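You operate a simulated robot arm through the tools that you are given. There is no shell and no other tool. Be economical: measure what you need, move in short steps, check, and stop when the job is done.

You run a simulated robot arm. Do the job below in one go: nothing can be reset, and whatever is moved stays where it is left.

Task
Take the can on the bench top and put it away on the top of the grey cabinet. Put one of the sanding blocks from the bench top on the middle shelf of the right bay. Take the cup from the top of the work table and put it on the right shelf of the cargo rack. Put the purple pad on the top of the work table away on the bench top. Put three of the fittings from the top of the work table on the main shelf of the steel rack. Any order will do. Set down upright: can, sanding block, cup, purple pad, fitting.

Only the result counts: the job must be done as asked and must still hold three seconds after the hand-in. Knocking over, shifting, dropping, spilling or breaking anything else fails it.

Robot
A 7-joint arm with a fingered hand on a trunk, on a base that drives. Base frame: it is fixed to the floor where the robot stands at the start and does not move with it; the origin is under the middle of the robot, x ahead of it, y to its left, z up; the surface under the hand at the start is at about z = 0.92. Lengths are in m, angles in rad, forces in N, time in s.
With the tool pointing down near the work surface it reaches from about 0.34 to 0.7 m from the robot's upright axis, wherever it stands. Its first joint turns from -1.204 to 3.002 rad. Places, roughly: bench top [0.7, -0.7, 0.9]; can [0.5, 0, 1]; cup (7x7x9 cm) [1.9, 5.2, 0.9]; fitting [2.5, 5.25, 1]; main shelf of the steel rack [4, 3.8, 0.7]; middle shelf of the right bay [-1.2, -0.5, 1.2]; purple pad (4x4x5 cm) [2.4, 5, 0.9]; right shelf of the cargo rack [-1.2, 4.9, 0.4]; sanding block [0.5, -0.25, 1]; top of the grey cabinet (24x25 cm) [0.54, 1.78, 1.02]. Payload 3.2 kg.
The tool frame sits at the grasp point between the pads (the TCP): z along the fingers, y along the line on which they close. The tips reach 0.026 m beyond it. Largest opening 0.088 m; the body of the gripper starts 0.03 m behind the TCP. The gripper is a hand of 5 fingers: y runs from the thumb to the fingers, the wrist lies at [-0.016, -0.108, -0.172] in the tool frame, and closing takes about 1.5 s.
Orientation is that of the tool frame in the base frame, as a unit quaternion [x, y, z, w]. With the fingers straight down and the wrist toward the robot, the tool's x, y and z point along [0, 1, 0], [1, 0, 0] and [0, 0, -1] of the base frame.

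Tools
- The arm moves only by the tool send_rows. Its argument "targets" is a list of rows, each a list of 7 numbers: the shift along the tool's x, y, z in m, then the turn, a rotation vector about the tool's x, y, z in rad, then the closure in counts, from 0 (fully open) to 255 (shut). In form: [[dx, dy, dz, ax, ay, az, grip], ...]. A call has 1 to 10 rows; each row is the pose to reach, as a shift and turn from the pose commanded when the call began, along the tool's axes at that moment. Each row takes 0.2 s and may step no farther than 0.05 m and 0.15 rad from the row before; otherwise, or with a gripper value out of range, the whole call is refused. A pose out of reach is approached as far as the arm can. The call stops where the force on the tool passes 40 N (or 10 N more than at its start, if that is more) or the arm is blocked; 0.2 s more then pass. The fingers move at their own pace (about 0.072 m/s each) and stop on an object; they squeeze with about 24 N. The grip force told is the motor's: it shows also when the fingers shut on nothing. Time passes only in rows, and 0.2 s behind the last, so rows that repeat a pose let the fingers close. It gives the time, the measured TCP pose, the force on the tool (base axes), the opening and the grip force at its end, in the units of the frame above (readings bear some noise), with the torque about the TCP (base axes, N m) and any sound that the robot's microphone picked up.
- Cameras (640 x 400 px; columns grow to the right, rows downward): "scene" is now at [0.1258, 0.0191, 1.3705]; the picture's right is [0.15, -0.99, -0.00], its down [-0.63, -0.10, -0.77] and it looks along [0.76, 0.12, -0.64] (base axes); focal length 268 px, centre (320, 200). "wrist" rides on the gripper at [0.067, -0.097, -0.117] in the tool frame; the picture's right is [-0.71, 0.33, -0.62], its down [-0.65, -0.65, 0.39] and it looks along [-0.28, 0.68, 0.68] (tool axes); focal length 234 px, centre (320, 200). There is no depth. A picture from a camera that has moved, and an enlarged one, comes with that camera's place and axes in the base frame and with its lens. The place of the scene camera against the robot may be out by one fixed shift of up to 0.025 m in any direction.
- grab_frame(camera): a new picture of that camera. The clock stands still meanwhile.
- move_column(by): slides the trunk up (or, below 0, down) by that many m; the arm and the scene camera ride with it, the base frame stays. It gives what a move gives, with no picture.
- steer(legs): drives the robot by 1 to 6 legs, each [ahead, left, turn to the left] in m, m and rad, along the robot's own axes; the way and the turn of a leg run together, so that a leg with both is an arc; at most 1.5 m and 3.142 rad a leg. The arm and the cameras ride along, it lands a little off, and it stops where it bumps. It gives what a move gives.
- hand_shape(shape): the hand has 5 fingers and takes this shape, open, in about a second: jaw (thumb against the fingers, like two jaws); tri (thumb and two fingers); tip (a fingertip pinch); poke (one finger out to press); point (the index stretched); flat (the hand flat); cup (the hand cupped); fist (a fist). The gripper value then closes the fingers along that shape, each until it touches; the sizes above hold for jaw. It gives what a move gives, with no picture.
- turn_head(pan, tilt): turns the head with the scene camera to pan (to the left, within 1.501 rad either way) and tilt (down, from -0.506 to 1.204), counted from straight ahead of the robot. It gives what a move gives.
- close_up(camera, box): a new picture of the part [left, top, right, bottom] of that camera's present view, enlarged. The clock stands still meanwhile.
- job_done(): hands the job in; it is judged then, once.

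Go step by step. Nothing tells you exact positions but the pictures and the camera data: compare them with the known pose of the tool, close in by small moves and look again before you grip or let go. The budget is 207 turns and 180 pictures, counting those below and the enlarged ones. Unless the task says otherwise, let go and move clear before handing in.

The tools are called after ">>>" as name(argument=value, ...) on one line, values as JSON. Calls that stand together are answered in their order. send_rows: Moves the arm, as the interface text tells. Its arguments: {"type":"object","properties":{"targets":{"type":"array"}},"required":["targets"]} The other tools are called the same way: move_column (by) slides the trunk up or down; hand_shape (shape) gives the hand a shape; steer (legs) drives the base; turn_head (pan, tilt) turns the head that bears the scene camera; grab_frame (camera) takes a picture; close_up (camera, box) takes an enlarged picture of a part of a camera's view; job_done () hands the job in.

At the start:

```text
time: 0.0
ee_pos: [0.4425, -0.0719, 1.1954]
ee_rot: [0.706, 0.708, 0.001, -0.001]
ft_force: [0.1, 0.4, 0.5]
torque: [0.0, 0.0, -0.01]
width: 0.088
grasp_force: 0.0
shape: jaw
trunk travel left (down, up): [-0.675, 0.165]
robot x, y, heading: [0.0023, -0.0002, -0.002]
head pan, tilt: [0.152, 0.696]
```

scene: 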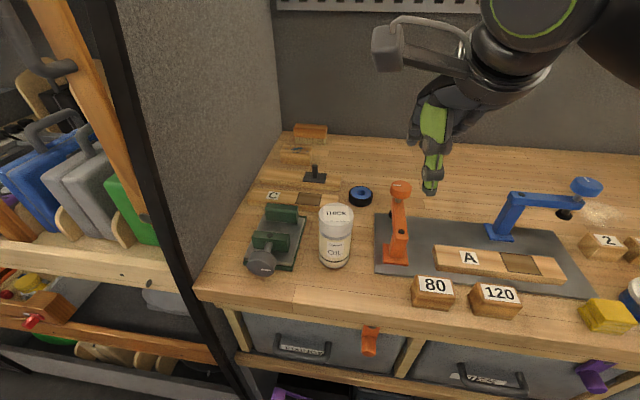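
wrist: 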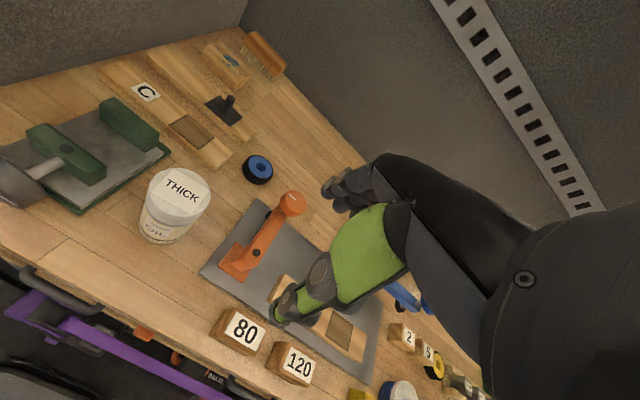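

I take the can to be at about (0.495, 0.045), with its top near z 1.04. The 80 and 120 blocks lie to the right of it. I move over the can at height and look again.

>>> send_rows(targets=[[0.039, 0.016, 0, 0, 0, 0, 0], [0.078, 0.032, 0, 0, 0, 0, 0], [0.115, 0.048, 0, 0, 0, 0, 0], [0.115, 0.048, 0, 0, 0, 0, 0]])

>>> grab_frame(camera="wrist")

>>> grab_frame(camera="scene")

```text
time: 1.0
ee_pos: [0.49, 0.0425, 1.1946]
ee_rot: [0.707, 0.707, 0.0, -0.001]
ft_force: [0.3, 0.4, -0.3]
torque: [0.04, 0.02, -0.01]
width: 0.0876
grasp_force: 0.0
shape: jaw
trunk travel left (down, up): [-0.675, 0.165]
robot x, y, heading: [-0.0025, 0.0025, -0.001]
head pan, tilt: [0.152, 0.696]
```

```text
177 pictures are left
camera wrist: at [0.392, 0.108, 1.312], right [0.33, -0.71, 0.62], down [-0.65, -0.65, -0.39], along [0.68, -0.28, -0.68], focal length 234 px, centre (320, 200)
```

wrist: 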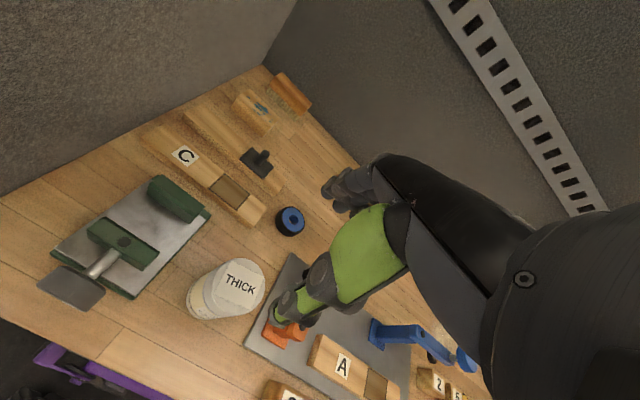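

```text
176 pictures are left
camera scene: at [0.1252, 0.0176, 1.3706], right [0.15, -0.99, 0.0], down [-0.63, -0.1, -0.77], along [0.76, 0.12, -0.64], focal length 268 px, centre (320, 200)
```

scene: 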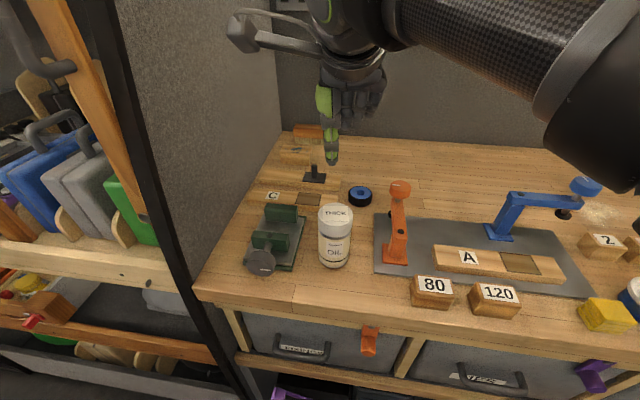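

From two wrist views, the can is at about (0.476, 0.040), with its top at z 1.048. I align with it and descend part way.

>>> send_rows(targets=[[-0.0025, -0.014, 0, 0, 0, 0, 0], [-0.0025, -0.014, 0.045, 0, 0, 0, 0], [-0.0025, -0.014, 0.09, 0, 0, 0, 0], [-0.0025, -0.014, 0.09, 0, 0, 0, 0]])

>>> grab_frame(camera="wrist")

>>> grab_frame(camera="scene")

```text
time: 2.0
ee_pos: [0.4769, 0.0365, 1.1042]
ee_rot: [0.707, 0.708, -0.001, 0.0]
ft_force: [-0.3, 0.0, -0.6]
torque: [0.03, -0.01, -0.02]
width: 0.088
grasp_force: 0.1
shape: jaw
trunk travel left (down, up): [-0.675, 0.165]
robot x, y, heading: [-0.0026, 0.0004, -0.004]
head pan, tilt: [0.152, 0.696]
```

```text
175 pictures are left
camera wrist: at [0.3781, 0.1038, 1.2226], right [0.33, -0.71, 0.62], down [-0.65, -0.65, -0.39], along [0.68, -0.28, -0.68], focal length 234 px, centre (320, 200)
```

wrist: 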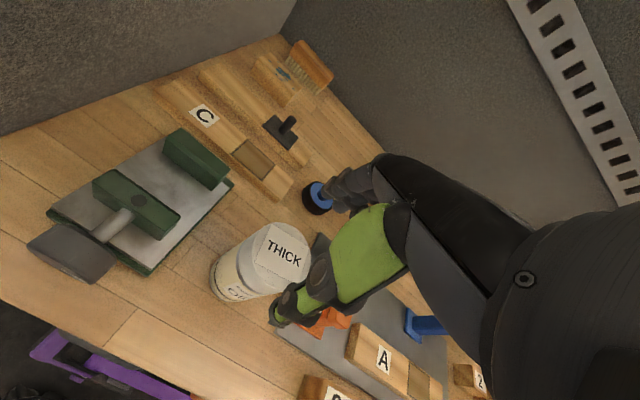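

```text
174 pictures are left
camera scene: at [0.1257, 0.0189, 1.3705], right [0.15, -0.99, 0.0], down [-0.63, -0.1, -0.77], along [0.76, 0.12, -0.64], focal length 268 px, centre (320, 200)
```

scene: 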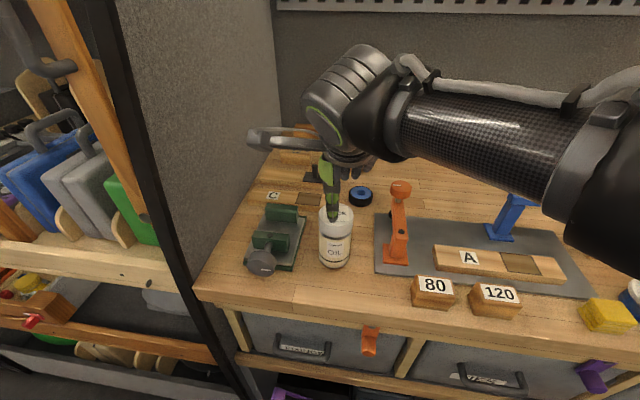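

The alignment looks good. I descend to the grasp height and close.

>>> send_rows(targets=[[0.004, -0.001, 0.03, 0, 0, 0, 0], [0.004, -0.001, 0.055, 0, 0, 0, 0], [0.004, -0.001, 0.078, 0, 0, 0, 0], [0.004, -0.001, 0.078, 0, 0, 0, 0]])

>>> grab_frame(camera="wrist")

```text
time: 3.0
ee_pos: [0.4756, 0.0438, 1.025]
ee_rot: [0.707, 0.707, 0.0, 0.0]
ft_force: [-0.3, 0.6, 0.4]
torque: [0.02, -0.02, 0.01]
width: 0.0878
grasp_force: 0.0
shape: jaw
trunk travel left (down, up): [-0.675, 0.165]
robot x, y, heading: [0.0011, -0.0017, -0.004]
head pan, tilt: [0.152, 0.696]
```

```text
173 pictures are left
camera wrist: at [0.3768, 0.109, 1.1441], right [0.33, -0.71, 0.62], down [-0.65, -0.65, -0.39], along [0.68, -0.28, -0.68], focal length 234 px, centre (320, 200)
```

wrist: 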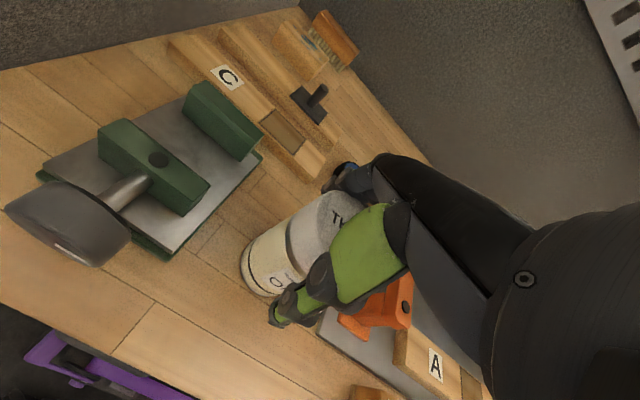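

>>> send_rows(targets=[[0, 0, 0, 0, 0, 0, 255], [0, 0, 0, 0, 0, 0, 255], [0, 0, 0, 0, 0, 0, 255], [0, 0, 0, 0, 0, 0, 255], [0, 0, 0, 0, 0, 0, 255], [0, 0, 0, 0, 0, 0, 255], [0, 0, 0, 0, 0, 0, 255], [0, 0, 0, 0, 0, 0, 255]])

>>> send_rows(targets=[[0, 0, -0.03, 0, 0, 0, 255], [0, 0, -0.06, 0, 0, 0, 255], [0, 0, -0.1, 0, 0, 0, 255], [0, 0, -0.15, 0, 0, 0, 255], [0, 0, -0.19, 0, 0, 0, 255]])

>>> grab_frame(camera="wrist")

>>> turn_head(pan=1.45, tilt=0.4)

>>> grab_frame(camera="scene")

>>> turn_head(pan=-1.45, tilt=0.4)

>>> grab_frame(camera="scene")

```text
time: 4.8
ee_pos: [0.4741, 0.0427, 1.027]
ee_rot: [0.706, 0.708, 0.001, 0.0]
ft_force: [-0.7, 0.0, 0.0]
torque: [0.02, 0.25, -0.07]
width: 0.0571
grasp_force: 23.9
shape: jaw
trunk travel left (down, up): [-0.675, 0.165]
robot x, y, heading: [-0.0019, -0.0029, -0.003]
head pan, tilt: [0.152, 0.696]
```

```text
time: 6.0
ee_pos: [0.4747, 0.0445, 1.2181]
ee_rot: [0.707, 0.707, -0.002, 0.0]
ft_force: [-0.2, 0.4, -3.6]
torque: [0.02, 0.01, -0.02]
width: 0.0559
grasp_force: 23.8
shape: jaw
trunk travel left (down, up): [-0.675, 0.165]
robot x, y, heading: [-0.0028, 0.0009, 0.003]
head pan, tilt: [0.152, 0.696]
```

```text
172 pictures are left
camera wrist: at [0.377, 0.1108, 1.3356], right [0.33, -0.71, 0.62], down [-0.65, -0.65, -0.39], along [0.68, -0.28, -0.68], focal length 234 px, centre (320, 200)
```

wrist: 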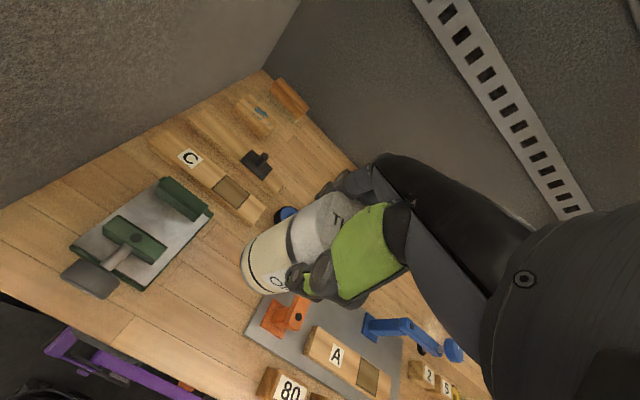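

```text
time: 7.5
ee_pos: [0.4758, 0.0434, 1.2172]
ee_rot: [0.706, 0.708, -0.001, 0.0]
ft_force: [0.5, 0.7, -4.1]
torque: [0.02, 0.01, 0.02]
width: 0.0558
grasp_force: 24.2
shape: jaw
trunk travel left (down, up): [-0.675, 0.165]
robot x, y, heading: [-0.001, -0.0003, 0.0]
head pan, tilt: [1.45, 0.4]
```

```text
171 pictures are left
camera scene: at [0.0536, 0.0984, 1.3971], right [0.99, -0.12, 0.0], down [-0.05, -0.39, -0.92], along [0.11, 0.91, -0.39], focal length 268 px, centre (320, 200)
```

scene: 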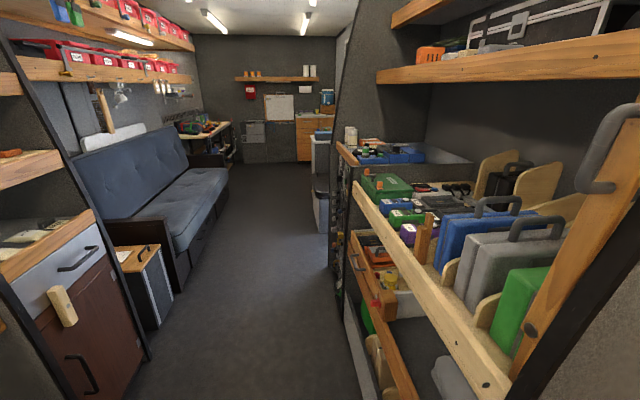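

```text
time: 10.0
ee_pos: [0.4744, 0.0429, 1.2173]
ee_rot: [0.706, 0.708, -0.001, 0.0]
ft_force: [0.5, 0.2, -4.2]
torque: [0.04, 0.02, 0.03]
width: 0.0563
grasp_force: 24.1
shape: jaw
trunk travel left (down, up): [-0.675, 0.165]
robot x, y, heading: [-0.0038, -0.0032, -0.001]
head pan, tilt: [-1.45, 0.4]
```

```text
170 pictures are left
camera scene: at [0.0536, -0.0856, 1.3971], right [-0.99, -0.12, 0.0], down [-0.05, 0.39, -0.92], along [0.11, -0.91, -0.39], focal length 268 px, centre (320, 200)
```

scene: 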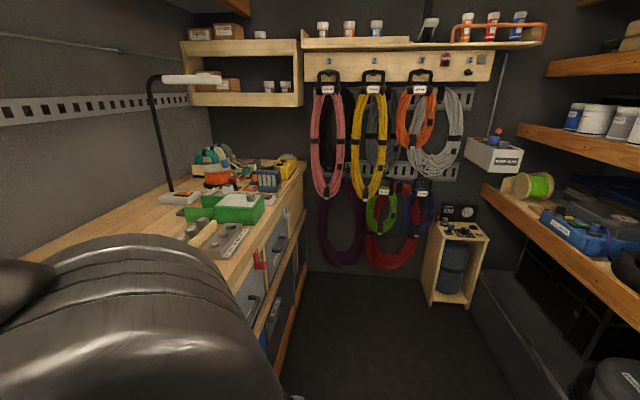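

The can is held. I retract the arm, back off into the aisle and strafe left towards the grey cabinet.

>>> send_rows(targets=[[0, -0.045, 0, 0, 0, 0, 255], [0, -0.09, 0, 0, 0, 0, 255], [0, -0.09, 0, 0, 0, 0, 255]])

>>> steer(legs=[[-0.24, 0, 0], [0, 1.0, 0]])

>>> turn_head(pan=0.75, tilt=0.5)

>>> grab_frame(camera="scene")

```text
time: 10.8
ee_pos: [0.3877, 0.0491, 1.2147]
ee_rot: [0.707, 0.707, 0.0, 0.0]
ft_force: [0.0, 0.9, -4.6]
torque: [0.03, 0.03, 0.01]
width: 0.0556
grasp_force: 24.4
shape: jaw
trunk travel left (down, up): [-0.675, 0.165]
robot x, y, heading: [0.002, 0.0012, 0.003]
head pan, tilt: [-1.45, 0.4]
```

```text
time: 17.4
ee_pos: [0.151, 1.0591, 1.2154]
ee_rot: [0.71, 0.704, -0.001, -0.001]
ft_force: [1.0, -0.2, -3.7]
torque: [0.01, 0.03, 0.04]
width: 0.0559
grasp_force: 23.6
shape: jaw
trunk travel left (down, up): [-0.675, 0.165]
robot x, y, heading: [-0.24, 1.0162, -0.004]
head pan, tilt: [-1.45, 0.4]
```

```text
time: 19.5
ee_pos: [0.1497, 1.0589, 1.2175]
ee_rot: [0.711, 0.703, -0.001, 0.0]
ft_force: [-0.6, 0.4, -3.9]
torque: [0.03, 0.05, -0.01]
width: 0.0558
grasp_force: 24.2
shape: jaw
trunk travel left (down, up): [-0.675, 0.165]
robot x, y, heading: [-0.2358, 1.0142, -0.008]
head pan, tilt: [0.75, 0.499]
```

```text
169 pictures are left
camera scene: at [-0.1294, 1.0816, 1.3879], right [0.67, -0.74, 0.0], down [-0.35, -0.32, -0.88], along [0.65, 0.59, -0.48], focal length 268 px, centre (320, 200)
```

scene: 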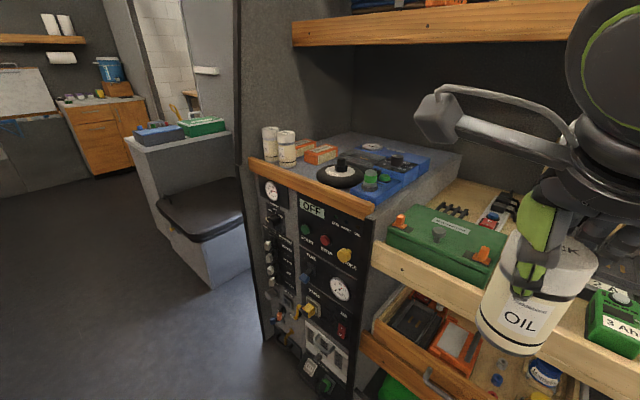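

The grey cabinet is the one with the gauges. Two white cans, two orange boxes and blue gear stand on its top. I raise the trunk and move in front of it for a better view.

>>> move_column(by=0.13)

>>> steer(legs=[[0, 0.7, 0]])

>>> turn_head(pan=0.15, tilt=0.6)

>>> grab_frame(camera="scene")

>>> grab_frame(camera="wrist")

```text
time: 21.1
ee_pos: [0.1498, 1.0576, 1.3467]
ee_rot: [0.71, 0.704, 0.0, 0.0]
ft_force: [0.3, 0.7, -5.2]
torque: [0.05, 0.03, 0.0]
width: 0.0559
grasp_force: 24.0
shape: jaw
trunk travel left (down, up): [-0.805, 0.035]
robot x, y, heading: [-0.2348, 1.0147, -0.012]
head pan, tilt: [0.75, 0.499]
```

```text
time: 24.9
ee_pos: [0.1501, 1.7576, 1.3466]
ee_rot: [0.704, 0.71, -0.001, -0.001]
ft_force: [0.7, -0.1, -4.3]
torque: [0.03, -0.02, 0.0]
width: 0.0558
grasp_force: 24.4
shape: jaw
trunk travel left (down, up): [-0.805, 0.035]
robot x, y, heading: [-0.2337, 1.7065, 0.008]
head pan, tilt: [0.75, 0.499]
```

```text
time: 25.9
ee_pos: [0.1484, 1.758, 1.3465]
ee_rot: [0.704, 0.71, -0.001, -0.001]
ft_force: [0.3, 0.7, -4.2]
torque: [0.07, 0.0, 0.04]
width: 0.056
grasp_force: 24.5
shape: jaw
trunk travel left (down, up): [-0.805, 0.035]
robot x, y, heading: [-0.2394, 1.7025, 0.011]
head pan, tilt: [0.15, 0.6]
```

```text
168 pictures are left
camera scene: at [-0.109, 1.7275, 1.5088], right [0.16, -0.99, 0.0], down [-0.56, -0.09, -0.82], along [0.81, 0.13, -0.57], focal length 268 px, centre (320, 200)
```

scene: 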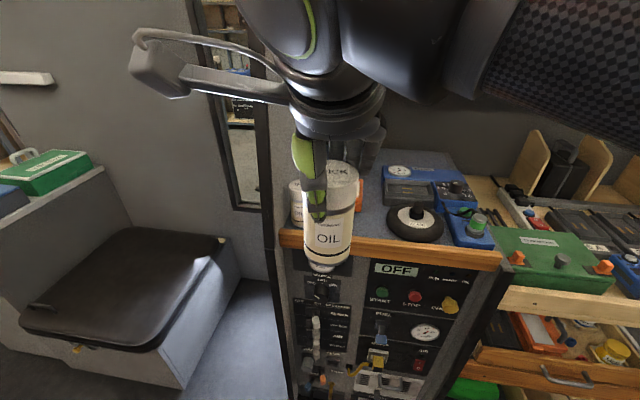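

```text
167 pictures are left
camera wrist: at [0.0506, 1.8235, 1.4644], right [0.34, -0.7, 0.62], down [-0.65, -0.66, -0.39], along [0.68, -0.27, -0.68], focal length 234 px, centre (320, 200)
```

wrist: 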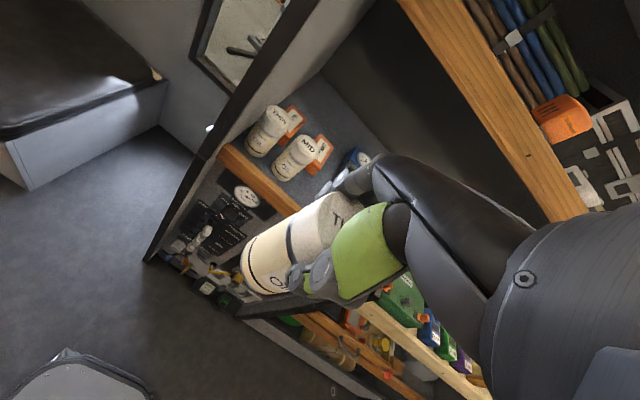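

The free spot is between the second white can (y about 1.775) and the black disc (y about 1.56), at roughly (0.50, 1.69). I drive ahead and look again.

>>> steer(legs=[[0.2, 0, 0]])

>>> grab_frame(camera="wrist")

>>> turn_head(pan=0.0, tilt=0.75)

>>> grab_frame(camera="scene")

```text
time: 27.5
ee_pos: [0.3428, 1.7611, 1.3471]
ee_rot: [0.702, 0.712, 0.0, 0.0]
ft_force: [-0.9, 0.1, -3.8]
torque: [0.05, 0.04, 0.01]
width: 0.0556
grasp_force: 23.8
shape: jaw
trunk travel left (down, up): [-0.805, 0.035]
robot x, y, heading: [-0.0425, 1.7074, 0.014]
head pan, tilt: [0.15, 0.6]
```

```text
166 pictures are left
camera wrist: at [0.2438, 1.8267, 1.4647], right [0.34, -0.7, 0.62], down [-0.65, -0.66, -0.39], along [0.68, -0.27, -0.68], focal length 234 px, centre (320, 200)
```

wrist: 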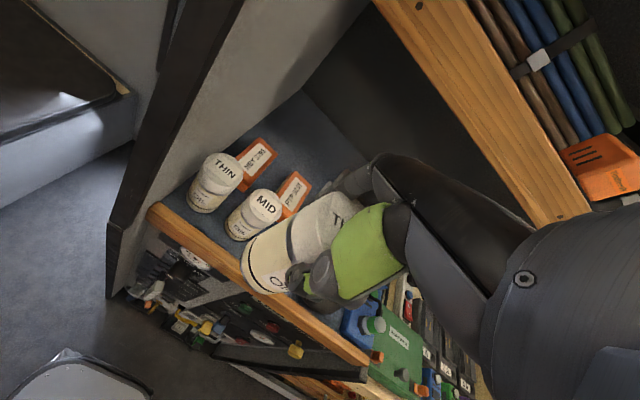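

```text
time: 28.2
ee_pos: [0.3439, 1.763, 1.3457]
ee_rot: [0.702, 0.712, 0.0, 0.0]
ft_force: [-0.7, 0.1, -5.0]
torque: [0.05, -0.02, -0.01]
width: 0.056
grasp_force: 24.0
shape: jaw
trunk travel left (down, up): [-0.805, 0.035]
robot x, y, heading: [-0.0427, 1.7066, 0.009]
head pan, tilt: [0.0, 0.75]
```

```text
165 pictures are left
camera scene: at [0.0821, 1.7168, 1.4959], right [0.01, -1.0, 0.0], down [-0.68, -0.01, -0.73], along [0.73, 0.01, -0.68], focal length 268 px, centre (320, 200)
```

scene: 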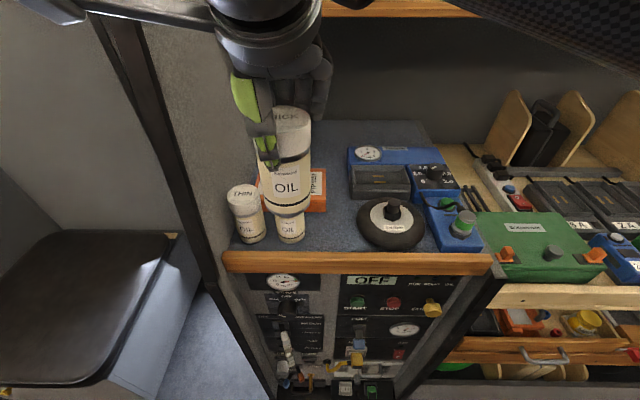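

The gap runs from y 1.64 to 1.75. I move the can over (0.49, 1.694) and lower it to just above the top.

>>> send_rows(targets=[[-0.024, 0.04, 0, 0, 0, 0, 255], [-0.05, 0.08, 0, 0, 0, 0, 255], [-0.071, 0.12, 0, 0, 0, 0, 255], [-0.071, 0.145, 0, 0, 0, 0, 255], [-0.071, 0.145, 0.05, 0, 0, 0, 255], [-0.071, 0.145, 0.1, 0, 0, 0, 255], [-0.071, 0.145, 0.1, 0, 0, 0, 255]])

>>> grab_frame(camera="wrist")

>>> grab_frame(camera="scene")

```text
time: 29.8
ee_pos: [0.4898, 1.6905, 1.2446]
ee_rot: [0.703, 0.711, 0.0, -0.001]
ft_force: [0.8, -1.4, -3.8]
torque: [-0.01, 0.01, 0.03]
width: 0.0554
grasp_force: 23.8
shape: jaw
trunk travel left (down, up): [-0.805, 0.035]
robot x, y, heading: [-0.0395, 1.7074, 0.016]
head pan, tilt: [0.0, 0.75]
```

```text
164 pictures are left
camera wrist: at [0.3911, 1.7563, 1.3633], right [0.34, -0.7, 0.62], down [-0.65, -0.66, -0.39], along [0.68, -0.27, -0.68], focal length 234 px, centre (320, 200)
```

wrist: 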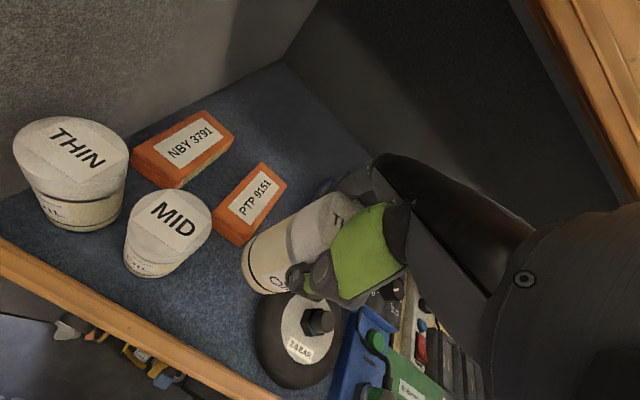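

```text
163 pictures are left
camera scene: at [0.0814, 1.7166, 1.496], right [0.01, -1.0, 0.0], down [-0.68, -0.01, -0.73], along [0.73, 0.01, -0.68], focal length 268 px, centre (320, 200)
```

scene: 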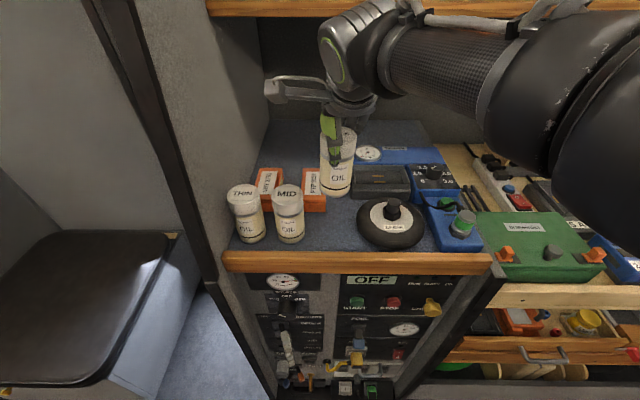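

There is clear space below. I lower the can gently until it touches.

>>> send_rows(targets=[[0, 0, 0.04, 0, 0, 0, 255], [0, 0, 0.08, 0, 0, 0, 255], [0, 0, 0.1, 0, 0, 0, 255], [0, 0, 0.108, 0, 0, 0, 255], [0, 0, 0.114, 0, 0, 0, 255], [0, 0, 0.114, 0, 0, 0, 255]])

>>> grab_frame(camera="scene")

```text
time: 31.2
ee_pos: [0.4885, 1.6911, 1.132]
ee_rot: [0.702, 0.712, -0.001, 0.0]
ft_force: [-0.9, 0.5, -4.4]
torque: [0.03, 0.03, 0.0]
width: 0.0557
grasp_force: 23.9
shape: jaw
trunk travel left (down, up): [-0.805, 0.035]
robot x, y, heading: [-0.0454, 1.7094, 0.015]
head pan, tilt: [0.0, 0.75]
```

```text
162 pictures are left
camera scene: at [0.0814, 1.7166, 1.4959], right [0.01, -1.0, 0.0], down [-0.68, -0.01, -0.73], along [0.73, 0.01, -0.68], focal length 268 px, centre (320, 200)
```

scene: 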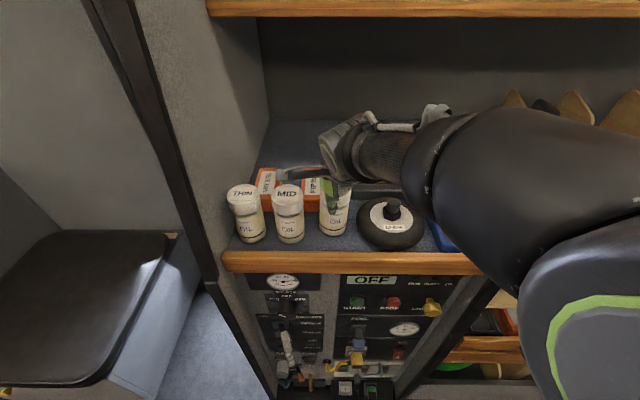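

>>> send_rows(targets=[[0, 0, 0.004, 0, 0, 0, 255], [0, 0, 0.008, 0, 0, 0, 255], [0, 0, 0.012, 0, 0, 0, 255], [0, 0, 0.016, 0, 0, 0, 255]])

```text
time: 32.2
ee_pos: [0.4878, 1.6947, 1.1243]
ee_rot: [0.702, 0.712, 0.009, 0.004]
ft_force: [5.8, 2.2, 30.9]
torque: [-0.11, 0.18, -0.02]
width: 0.0578
grasp_force: 24.1
shape: jaw
trunk travel left (down, up): [-0.805, 0.035]
robot x, y, heading: [-0.0452, 1.709, 0.011]
head pan, tilt: [0.0, 0.75]
```

It has touched down. I ease off, release and rise.

>>> send_rows(targets=[[0, 0, -0.004, 0, 0, 0, 255], [0, 0, -0.007, 0, 0, 0, 255], [0, 0, -0.007, 0, 0, 0, 160], [0, 0, -0.007, 0, 0, 0, 60], [0, 0, -0.007, 0, 0, 0, 0], [0, 0, -0.007, 0, 0, 0, 0], [0, 0, -0.007, 0, 0, 0, 0], [0, 0, -0.007, 0, 0, 0, 0]])

>>> grab_frame(camera="wrist")

```text
time: 34.0
ee_pos: [0.4894, 1.6935, 1.1252]
ee_rot: [0.702, 0.712, 0.0, -0.001]
ft_force: [1.5, 0.4, -0.3]
torque: [-0.03, 0.02, 0.03]
width: 0.088
grasp_force: 0.0
shape: jaw
trunk travel left (down, up): [-0.805, 0.035]
robot x, y, heading: [-0.0447, 1.7058, 0.015]
head pan, tilt: [0.0, 0.75]
```

```text
161 pictures are left
camera wrist: at [0.3902, 1.758, 1.2416], right [0.34, -0.7, 0.62], down [-0.65, -0.66, -0.39], along [0.68, -0.27, -0.68], focal length 234 px, centre (320, 200)
```

wrist: 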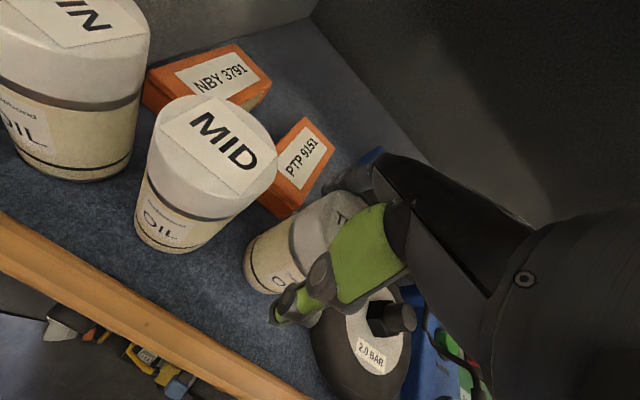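

The can stands upright. I rise and retract, then go back to the bench for the sanding block.

>>> send_rows(targets=[[0, 0, -0.04, 0, 0, 0, 0], [0, 0, -0.09, 0, 0, 0, 0], [0, 0, -0.14, 0, 0, 0, 0], [0, -0.05, -0.16, 0, 0, 0, 0], [0, -0.1, -0.16, 0, 0, 0, 0], [0, -0.1, -0.16, 0, 0, 0, 0]])

>>> grab_frame(camera="scene")

>>> steer(legs=[[-0.22, 0, 0], [0, -0.95, 0], [0, -0.95, 0]])

>>> turn_head(pan=0.0, tilt=0.7)

>>> grab_frame(camera="scene")

```text
refused: row 4 steps farther than a row can; nothing moved
```

```text
160 pictures are left
camera scene: at [0.0808, 1.7169, 1.496], right [0.01, -1.0, 0.0], down [-0.68, -0.01, -0.73], along [0.73, 0.01, -0.68], focal length 268 px, centre (320, 200)
```

scene: 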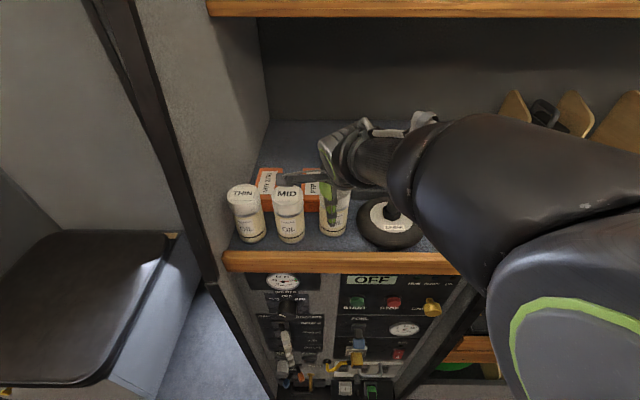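

```text
time: 44.9
ee_pos: [0.2709, -0.2322, 1.1232]
ee_rot: [0.705, 0.709, 0.0, 0.0]
ft_force: [-0.2, 0.3, 0.2]
torque: [0.02, 0.0, -0.03]
width: 0.0877
grasp_force: 0.1
shape: jaw
trunk travel left (down, up): [-0.805, 0.035]
robot x, y, heading: [-0.2602, -0.2144, 0.004]
head pan, tilt: [0.0, 0.75]
```

```text
time: 45.5
ee_pos: [0.2694, -0.2314, 1.1238]
ee_rot: [0.706, 0.709, -0.001, 0.001]
ft_force: [0.7, 0.8, 0.3]
torque: [0.06, 0.0, -0.06]
width: 0.0878
grasp_force: 0.2
shape: jaw
trunk travel left (down, up): [-0.805, 0.035]
robot x, y, heading: [-0.2645, -0.2123, 0.0]
head pan, tilt: [0.0, 0.7]
```

```text
159 pictures are left
camera scene: at [-0.1355, -0.2053, 1.5002], right [0.0, -1.0, 0.0], down [-0.64, 0.0, -0.76], along [0.76, 0.0, -0.64], focal length 268 px, centre (320, 200)
```

scene: 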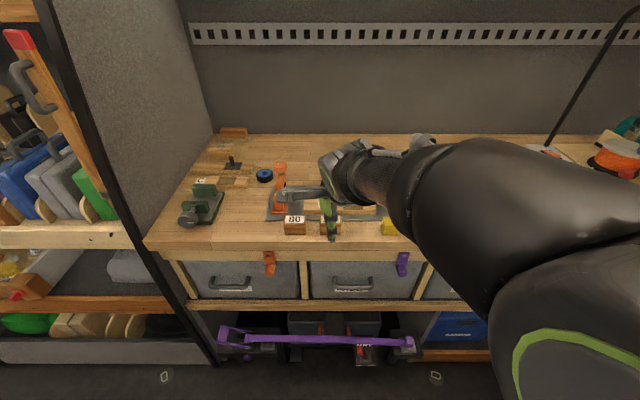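

That batch contained a mistake: the rise was refused, but the drive still ran while the fingers were around the can. I must check what happened to the can before anything else.

>>> grab_frame(camera="wrist")

>>> turn_head(pan=1.2, tilt=0.5)

>>> grab_frame(camera="scene")

```text
158 pictures are left
camera wrist: at [0.1723, -0.1667, 1.2418], right [0.34, -0.71, 0.62], down [-0.65, -0.65, -0.39], along [0.68, -0.28, -0.68], focal length 234 px, centre (320, 200)
```

wrist: 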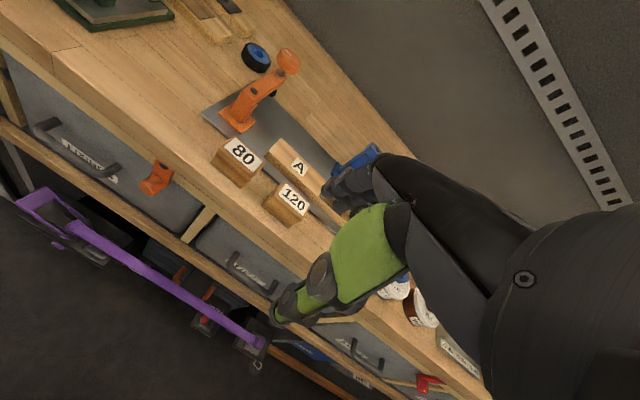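

```text
time: 46.9
ee_pos: [0.2706, -0.2323, 1.1234]
ee_rot: [0.705, 0.709, 0.0, 0.0]
ft_force: [-0.1, 0.1, -0.6]
torque: [-0.02, 0.02, -0.01]
width: 0.0878
grasp_force: 0.1
shape: jaw
trunk travel left (down, up): [-0.805, 0.035]
robot x, y, heading: [-0.2615, -0.213, 0.003]
head pan, tilt: [1.201, 0.499]
```

```text
157 pictures are left
camera scene: at [-0.1877, -0.1205, 1.518], right [0.93, -0.36, 0.0], down [-0.17, -0.45, -0.88], along [0.32, 0.82, -0.48], focal length 268 px, centre (320, 200)
```

scene: 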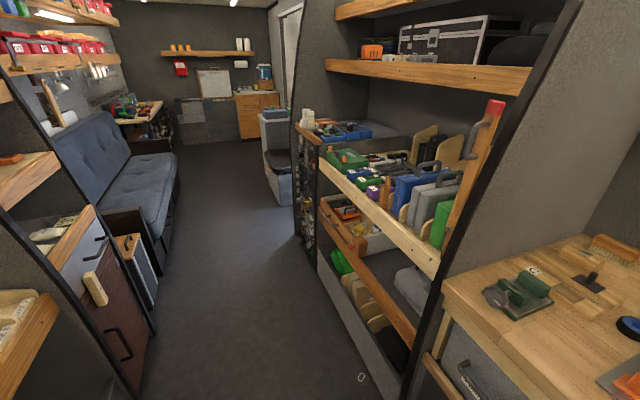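

>>> close_up(camera="scene", box=[250, 90, 410, 190])

>>> close_up(camera="scene", box=[130, 190, 430, 378])

```text
4.00 times, centred on (330, 140) of scene
camera zoom: at [-0.1877, -0.1205, 1.518], right [0.93, -0.36, 0.0], down [-0.17, -0.45, -0.88], along [0.32, 0.82, -0.48], focal length 1074 px, centre (280, 440)
```

zoom: 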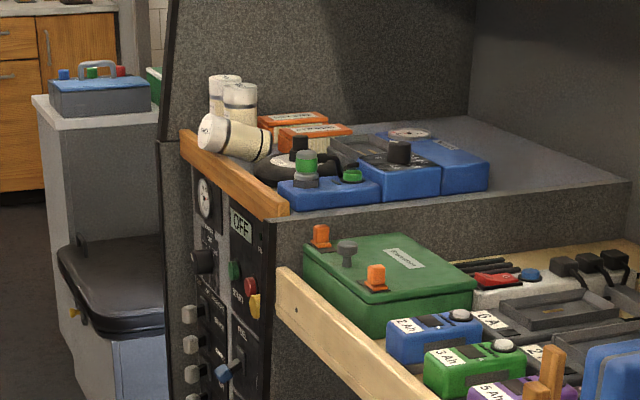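

```text
2.13 times, centred on (280, 284) of scene
camera zoom: at [-0.1877, -0.1205, 1.518], right [0.93, -0.36, 0.0], down [-0.17, -0.45, -0.88], along [0.32, 0.82, -0.48], focal length 571 px, centre (405, 21)
```

zoom: 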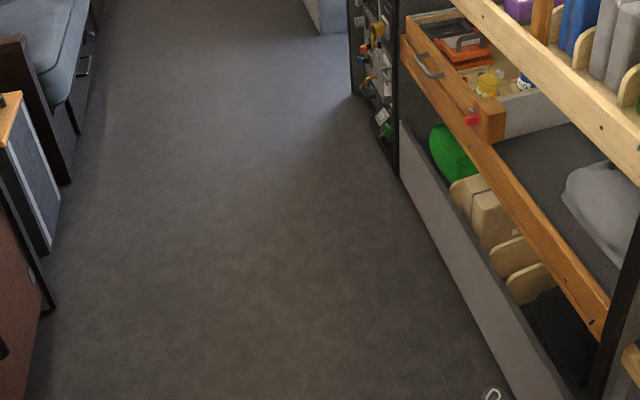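

The can is lying against the wooden lip on the cabinet top, so it can still be recovered. It is stable, so I do the sanding block first, since I am here, and re-stand the can afterwards. From now on I check each result before the next move.

>>> close_up(camera="wrist", box=[190, 110, 350, 210])

>>> send_rows(targets=[[0, 0, -0.04, 0, 0, 0, 0], [0, 0, -0.08, 0, 0, 0, 0], [0, 0, -0.08, 0, 0, 0, 0]])

>>> turn_head(pan=1.5, tilt=0.2)

```text
4.00 times, centred on (270, 160) of wrist
camera zoom: at [0.1723, -0.1665, 1.2418], right [0.34, -0.71, 0.62], down [-0.65, -0.65, -0.39], along [0.68, -0.28, -0.68], focal length 937 px, centre (520, 360)
```

zoom: 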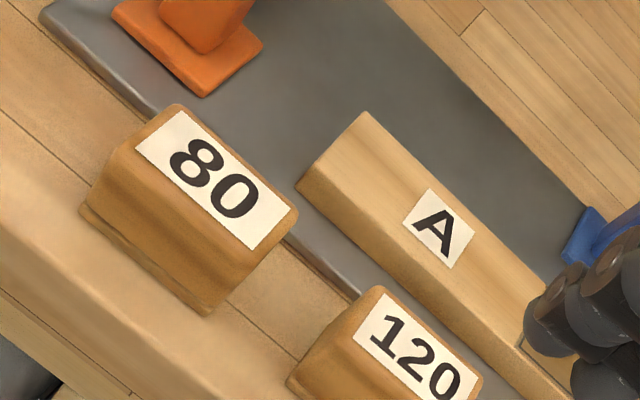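

```text
time: 47.7
ee_pos: [0.2694, -0.2308, 1.2047]
ee_rot: [0.705, 0.71, 0.0, -0.001]
ft_force: [0.1, -0.9, 0.7]
torque: [-0.03, -0.01, -0.01]
width: 0.0879
grasp_force: 0.0
shape: jaw
trunk travel left (down, up): [-0.805, 0.035]
robot x, y, heading: [-0.2631, -0.2102, 0.003]
head pan, tilt: [1.201, 0.499]
```

```text
time: 48.5
ee_pos: [0.2693, -0.2317, 1.2039]
ee_rot: [0.705, 0.709, 0.001, 0.0]
ft_force: [0.5, -0.2, -0.4]
torque: [0.01, -0.05, 0.01]
width: 0.0878
grasp_force: 0.0
shape: jaw
trunk travel left (down, up): [-0.805, 0.035]
robot x, y, heading: [-0.262, -0.2097, 0.003]
head pan, tilt: [1.499, 0.201]
```

The 80 block is at (0.414, -0.140) with its top at z 0.961, and its long side runs along y. I drive so that the hand comes over it.

>>> steer(legs=[[0.145, 0.09, 0]])

>>> grab_frame(camera="wrist")

```text
time: 50.0
ee_pos: [0.4149, -0.1364, 1.2051]
ee_rot: [0.705, 0.709, -0.001, 0.0]
ft_force: [-0.1, -0.4, -0.4]
torque: [0.0, -0.02, -0.03]
width: 0.0877
grasp_force: 0.0
shape: jaw
trunk travel left (down, up): [-0.805, 0.035]
robot x, y, heading: [-0.1201, -0.1176, 0.006]
head pan, tilt: [1.499, 0.201]
```

```text
153 pictures are left
camera wrist: at [0.3159, -0.0709, 1.3226], right [0.34, -0.71, 0.62], down [-0.65, -0.65, -0.39], along [0.68, -0.27, -0.68], focal length 234 px, centre (320, 200)
```

wrist: 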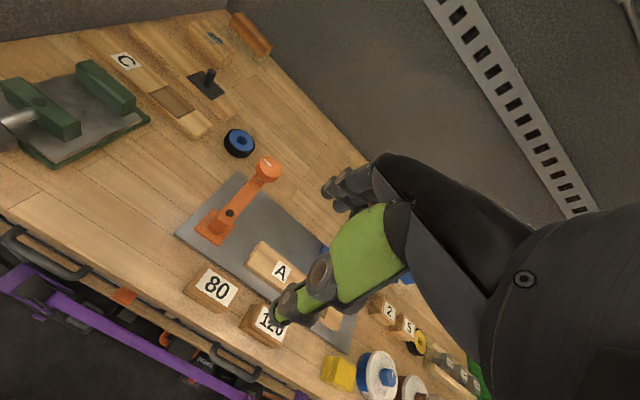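

The block's centre is confirmed at (0.412, -0.138). To keep clear of the orange clamp I shift slightly right and pre-close the fingers, then descend part way.

>>> send_rows(targets=[[-0.013, -0.003, 0.03, 0, 0, 0, 75], [-0.013, -0.003, 0.08, 0, 0, 0, 75], [-0.013, -0.003, 0.13, 0, 0, 0, 75], [-0.013, -0.003, 0.18, 0, 0, 0, 75], [-0.013, -0.003, 0.18, 0, 0, 0, 75]])

>>> grab_frame(camera="wrist")

```text
time: 51.2
ee_pos: [0.412, -0.1498, 1.0226]
ee_rot: [0.705, 0.709, 0.0, -0.001]
ft_force: [0.4, -0.4, -0.4]
torque: [0.0, 0.01, 0.0]
width: 0.0625
grasp_force: 0.0
shape: jaw
trunk travel left (down, up): [-0.805, 0.035]
robot x, y, heading: [-0.1176, -0.1177, 0.008]
head pan, tilt: [1.499, 0.201]
```

```text
152 pictures are left
camera wrist: at [0.3137, -0.0845, 1.1406], right [0.34, -0.71, 0.62], down [-0.65, -0.65, -0.39], along [0.68, -0.27, -0.68], focal length 234 px, centre (320, 200)
```

wrist: 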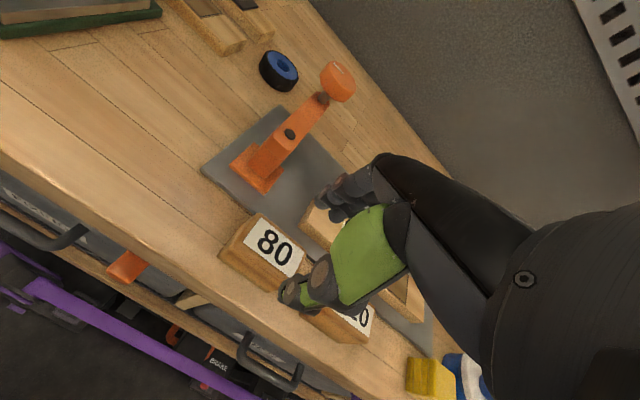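

I narrow the opening a bit because the A strip lies close behind, then go down to the grasp height.

>>> send_rows(targets=[[0, 0, 0, 0, 0, 0, 105], [0, 0, 0.02, 0, 0, 0, 105], [0, 0, 0.04, 0, 0, 0, 105], [0, 0, 0.055, 0, 0, 0, 105], [0, 0, 0.067, 0, 0, 0, 105], [0, 0, 0.067, 0, 0, 0, 105]])

>>> grab_frame(camera="wrist")

```text
time: 52.6
ee_pos: [0.4156, -0.1498, 0.971]
ee_rot: [0.711, 0.703, 0.018, -0.006]
ft_force: [-0.3, 0.2, 0.6]
torque: [-0.04, 0.02, -0.03]
width: 0.0523
grasp_force: 0.1
shape: jaw
trunk travel left (down, up): [-0.805, 0.035]
robot x, y, heading: [-0.1163, -0.1185, 0.007]
head pan, tilt: [1.499, 0.201]
```

```text
151 pictures are left
camera wrist: at [0.3173, -0.0854, 1.0894], right [0.31, -0.73, 0.61], down [-0.65, -0.63, -0.42], along [0.69, -0.26, -0.68], focal length 234 px, centre (320, 200)
```

wrist: 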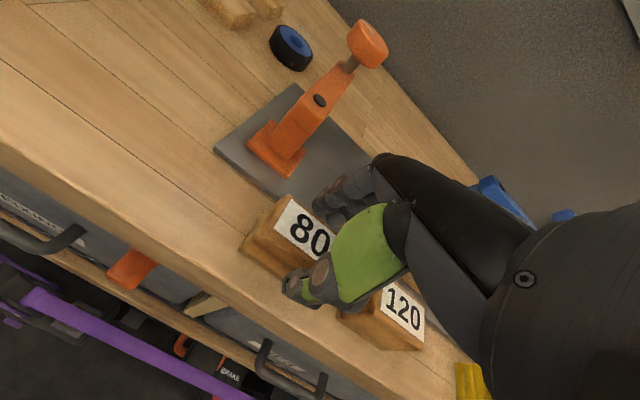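

The arm is at its reach limit with the trunk raised. I go back up and use the trunk to descend.

>>> send_rows(targets=[[0, 0, -0.03, 0, 0, 0, 105], [0, 0, -0.06, 0, 0, 0, 105], [0, 0, -0.067, 0, 0, 0, 105], [0, 0, -0.067, 0, 0, 0, 105]])

>>> move_column(by=-0.04)

>>> grab_frame(camera="wrist")

```text
time: 53.6
ee_pos: [0.4102, -0.1479, 1.0236]
ee_rot: [0.705, 0.709, 0.0, -0.001]
ft_force: [0.0, 0.8, 0.1]
torque: [0.02, 0.02, -0.01]
width: 0.0522
grasp_force: 0.0
shape: jaw
trunk travel left (down, up): [-0.805, 0.035]
robot x, y, heading: [-0.1157, -0.115, 0.009]
head pan, tilt: [1.499, 0.201]
```

```text
time: 54.4
ee_pos: [0.4119, -0.1488, 0.9835]
ee_rot: [0.705, 0.709, 0.0, 0.0]
ft_force: [-0.1, 0.4, -0.4]
torque: [-0.02, 0.01, -0.03]
width: 0.0521
grasp_force: 0.0
shape: jaw
trunk travel left (down, up): [-0.765, 0.075]
robot x, y, heading: [-0.1164, -0.116, 0.002]
head pan, tilt: [1.499, 0.201]
```

```text
150 pictures are left
camera wrist: at [0.3129, -0.083, 1.1021], right [0.34, -0.71, 0.62], down [-0.65, -0.65, -0.39], along [0.68, -0.27, -0.68], focal length 234 px, centre (320, 200)
```

wrist: 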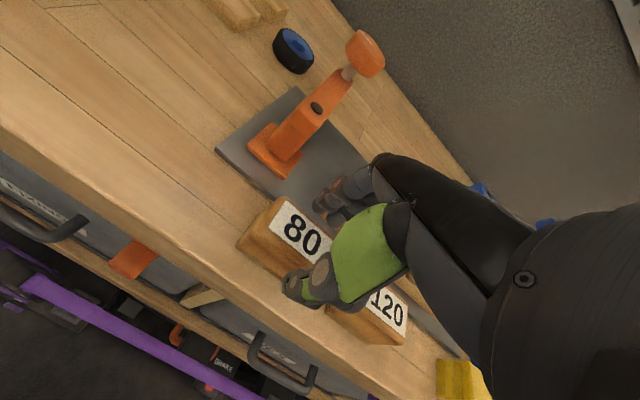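

>>> move_column(by=-0.029)

>>> grab_frame(camera="wrist")

```text
time: 55.2
ee_pos: [0.4117, -0.1484, 0.955]
ee_rot: [0.705, 0.709, -0.001, 0.0]
ft_force: [-0.2, 0.7, 1.7]
torque: [-0.01, 0.01, 0.03]
width: 0.0522
grasp_force: 0.0
shape: jaw
trunk travel left (down, up): [-0.736, 0.104]
robot x, y, heading: [-0.1161, -0.1201, 0.005]
head pan, tilt: [1.499, 0.201]
```

```text
149 pictures are left
camera wrist: at [0.3129, -0.0829, 1.0731], right [0.34, -0.71, 0.62], down [-0.65, -0.65, -0.39], along [0.68, -0.27, -0.68], focal length 234 px, centre (320, 200)
```

wrist: 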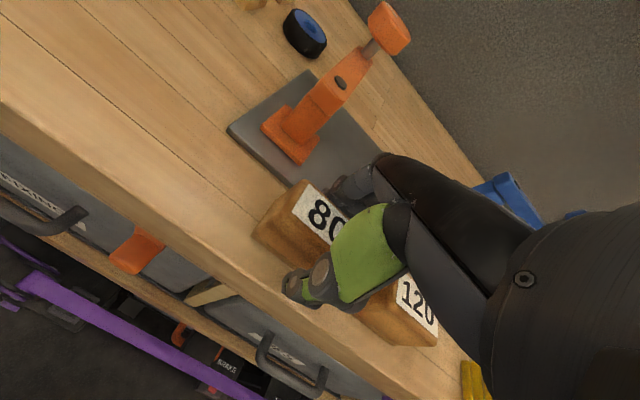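

>>> send_rows(targets=[[0, 0, 0, 0, 0, 0, 180], [0, 0, 0, 0, 0, 0, 255], [0, 0, 0, 0, 0, 0, 255], [0, 0, 0, 0, 0, 0, 255], [0, 0, 0, 0, 0, 0, 255], [0, 0, 0, 0, 0, 0, 255]])

>>> move_column(by=0.1)

>>> grab_frame(camera="wrist")

```text
time: 56.6
ee_pos: [0.4106, -0.1479, 0.9553]
ee_rot: [0.705, 0.709, 0.0, -0.001]
ft_force: [-0.7, 0.6, -0.8]
torque: [0.02, 0.07, 0.02]
width: 0.0357
grasp_force: 24.0
shape: jaw
trunk travel left (down, up): [-0.736, 0.104]
robot x, y, heading: [-0.1168, -0.1179, 0.004]
head pan, tilt: [1.499, 0.201]
```

```text
time: 57.9
ee_pos: [0.4126, -0.1489, 1.0542]
ee_rot: [0.705, 0.709, 0.0, 0.0]
ft_force: [0.3, -0.6, -1.2]
torque: [-0.01, -0.02, -0.02]
width: 0.0359
grasp_force: 24.1
shape: jaw
trunk travel left (down, up): [-0.836, 0.004]
robot x, y, heading: [-0.1172, -0.1172, 0.009]
head pan, tilt: [1.499, 0.201]
```

```text
148 pictures are left
camera wrist: at [0.3133, -0.083, 1.1729], right [0.34, -0.71, 0.62], down [-0.65, -0.65, -0.39], along [0.68, -0.27, -0.68], focal length 234 px, centre (320, 200)
```

wrist: 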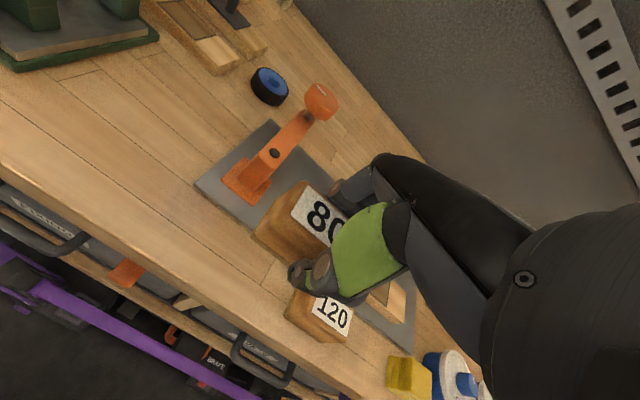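

The block is held. I raise and retract the arm, and will then turn towards the right bay on the other side of the aisle.

>>> send_rows(targets=[[0, 0, -0.05, 0, 0, 0, 255], [0, 0, -0.1, 0, 0, 0, 255], [0, 0, -0.15, 0, 0, 0, 255], [0, 0, -0.2, 0, 0, 0, 255], [0, 0, -0.25, 0, 0, 0, 255], [0, -0.04, -0.27, 0, 0, 0, 255], [0, -0.08, -0.28, 0, 0, 0, 255], [0, -0.12, -0.28, 0, 0, 0, 255], [0, -0.12, -0.28, 0, 0, 0, 255]])

```text
time: 59.9
ee_pos: [0.2895, -0.1453, 1.3354]
ee_rot: [0.705, 0.709, 0.001, 0.0]
ft_force: [-0.1, -0.1, -0.2]
torque: [-0.03, 0.01, -0.03]
width: 0.0359
grasp_force: 24.1
shape: jaw
trunk travel left (down, up): [-0.836, 0.004]
robot x, y, heading: [-0.1157, -0.1198, 0.009]
head pan, tilt: [1.499, 0.201]
```

>>> steer(legs=[[-0.1, 0, 0], [0, 0, 1.571]])

>>> turn_head(pan=1.45, tilt=0.35)

>>> grab_frame(camera="scene")

```text
time: 64.9
ee_pos: [-0.1905, 0.2882, 1.335]
ee_rot: [-0.008, 1.0, 0.0, 0.0]
ft_force: [-1.1, 1.1, -1.5]
torque: [0.03, -0.02, 0.02]
width: 0.0356
grasp_force: 23.9
shape: jaw
trunk travel left (down, up): [-0.836, 0.004]
robot x, y, heading: [-0.2187, -0.1178, 1.581]
head pan, tilt: [1.499, 0.201]
```

```text
time: 65.6
ee_pos: [-0.1905, 0.2883, 1.3349]
ee_rot: [-0.007, 1.0, 0.001, 0.0]
ft_force: [0.6, -0.1, -1.7]
torque: [-0.01, -0.02, 0.02]
width: 0.0357
grasp_force: 24.2
shape: jaw
trunk travel left (down, up): [-0.836, 0.004]
robot x, y, heading: [-0.2157, -0.1165, 1.583]
head pan, tilt: [1.45, 0.351]
```

```text
147 pictures are left
camera scene: at [-0.3175, -0.0515, 1.5627], right [0.11, 0.99, 0.0], down [0.34, -0.04, -0.94], along [-0.93, 0.1, -0.34], focal length 268 px, centre (320, 200)
```

scene: 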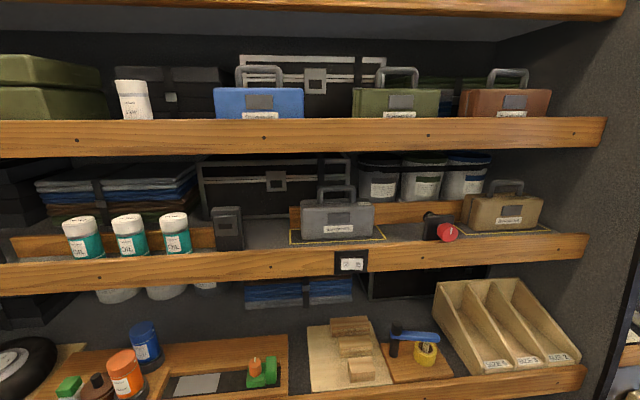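

I see the three-level shelf on the other side: teal cans, a black box and a grey case stand on the middle shelf. I turn fully to face it.

>>> steer(legs=[[0, 0, 1.55]])

>>> turn_head(pan=0.35, tilt=0.4)

>>> grab_frame(camera="scene")

>>> grab_frame(camera="wrist")

```text
time: 69.7
ee_pos: [-0.6233, -0.0818, 1.335]
ee_rot: [-0.702, 0.712, 0.0, 0.0]
ft_force: [0.1, 0.2, -0.8]
torque: [0.04, 0.04, -0.01]
width: 0.0357
grasp_force: 23.9
shape: jaw
trunk travel left (down, up): [-0.836, 0.004]
robot x, y, heading: [-0.2197, -0.1196, 3.127]
head pan, tilt: [1.45, 0.351]
```

```text
time: 71.1
ee_pos: [-0.6209, -0.0817, 1.337]
ee_rot: [-0.702, 0.712, 0.0, -0.001]
ft_force: [0.0, 0.4, -1.2]
torque: [0.0, -0.03, -0.04]
width: 0.0356
grasp_force: 23.9
shape: jaw
trunk travel left (down, up): [-0.836, 0.004]
robot x, y, heading: [-0.2163, -0.1166, 3.126]
head pan, tilt: [0.351, 0.4]
```

```text
146 pictures are left
camera scene: at [-0.3621, -0.1412, 1.5581], right [-0.33, 0.94, 0.0], down [0.37, 0.13, -0.92], along [-0.87, -0.3, -0.39], focal length 268 px, centre (320, 200)
```

scene: 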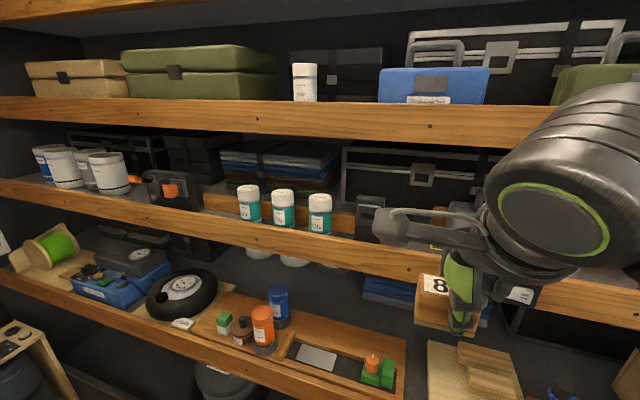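

```text
145 pictures are left
camera wrist: at [-0.5256, -0.1497, 1.4537], right [-0.32, 0.71, 0.62], down [0.66, 0.64, -0.39], along [-0.68, 0.29, -0.68], focal length 234 px, centre (320, 200)
```

wrist: 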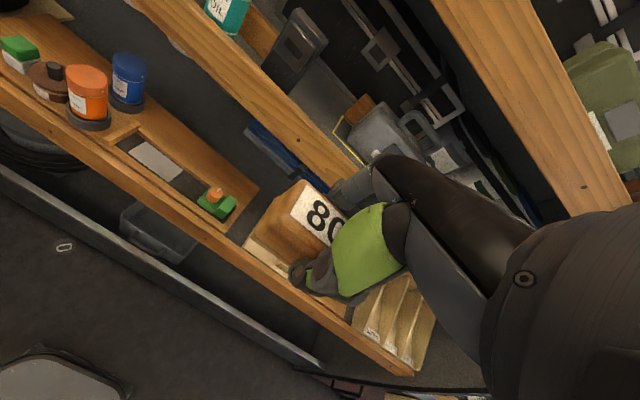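

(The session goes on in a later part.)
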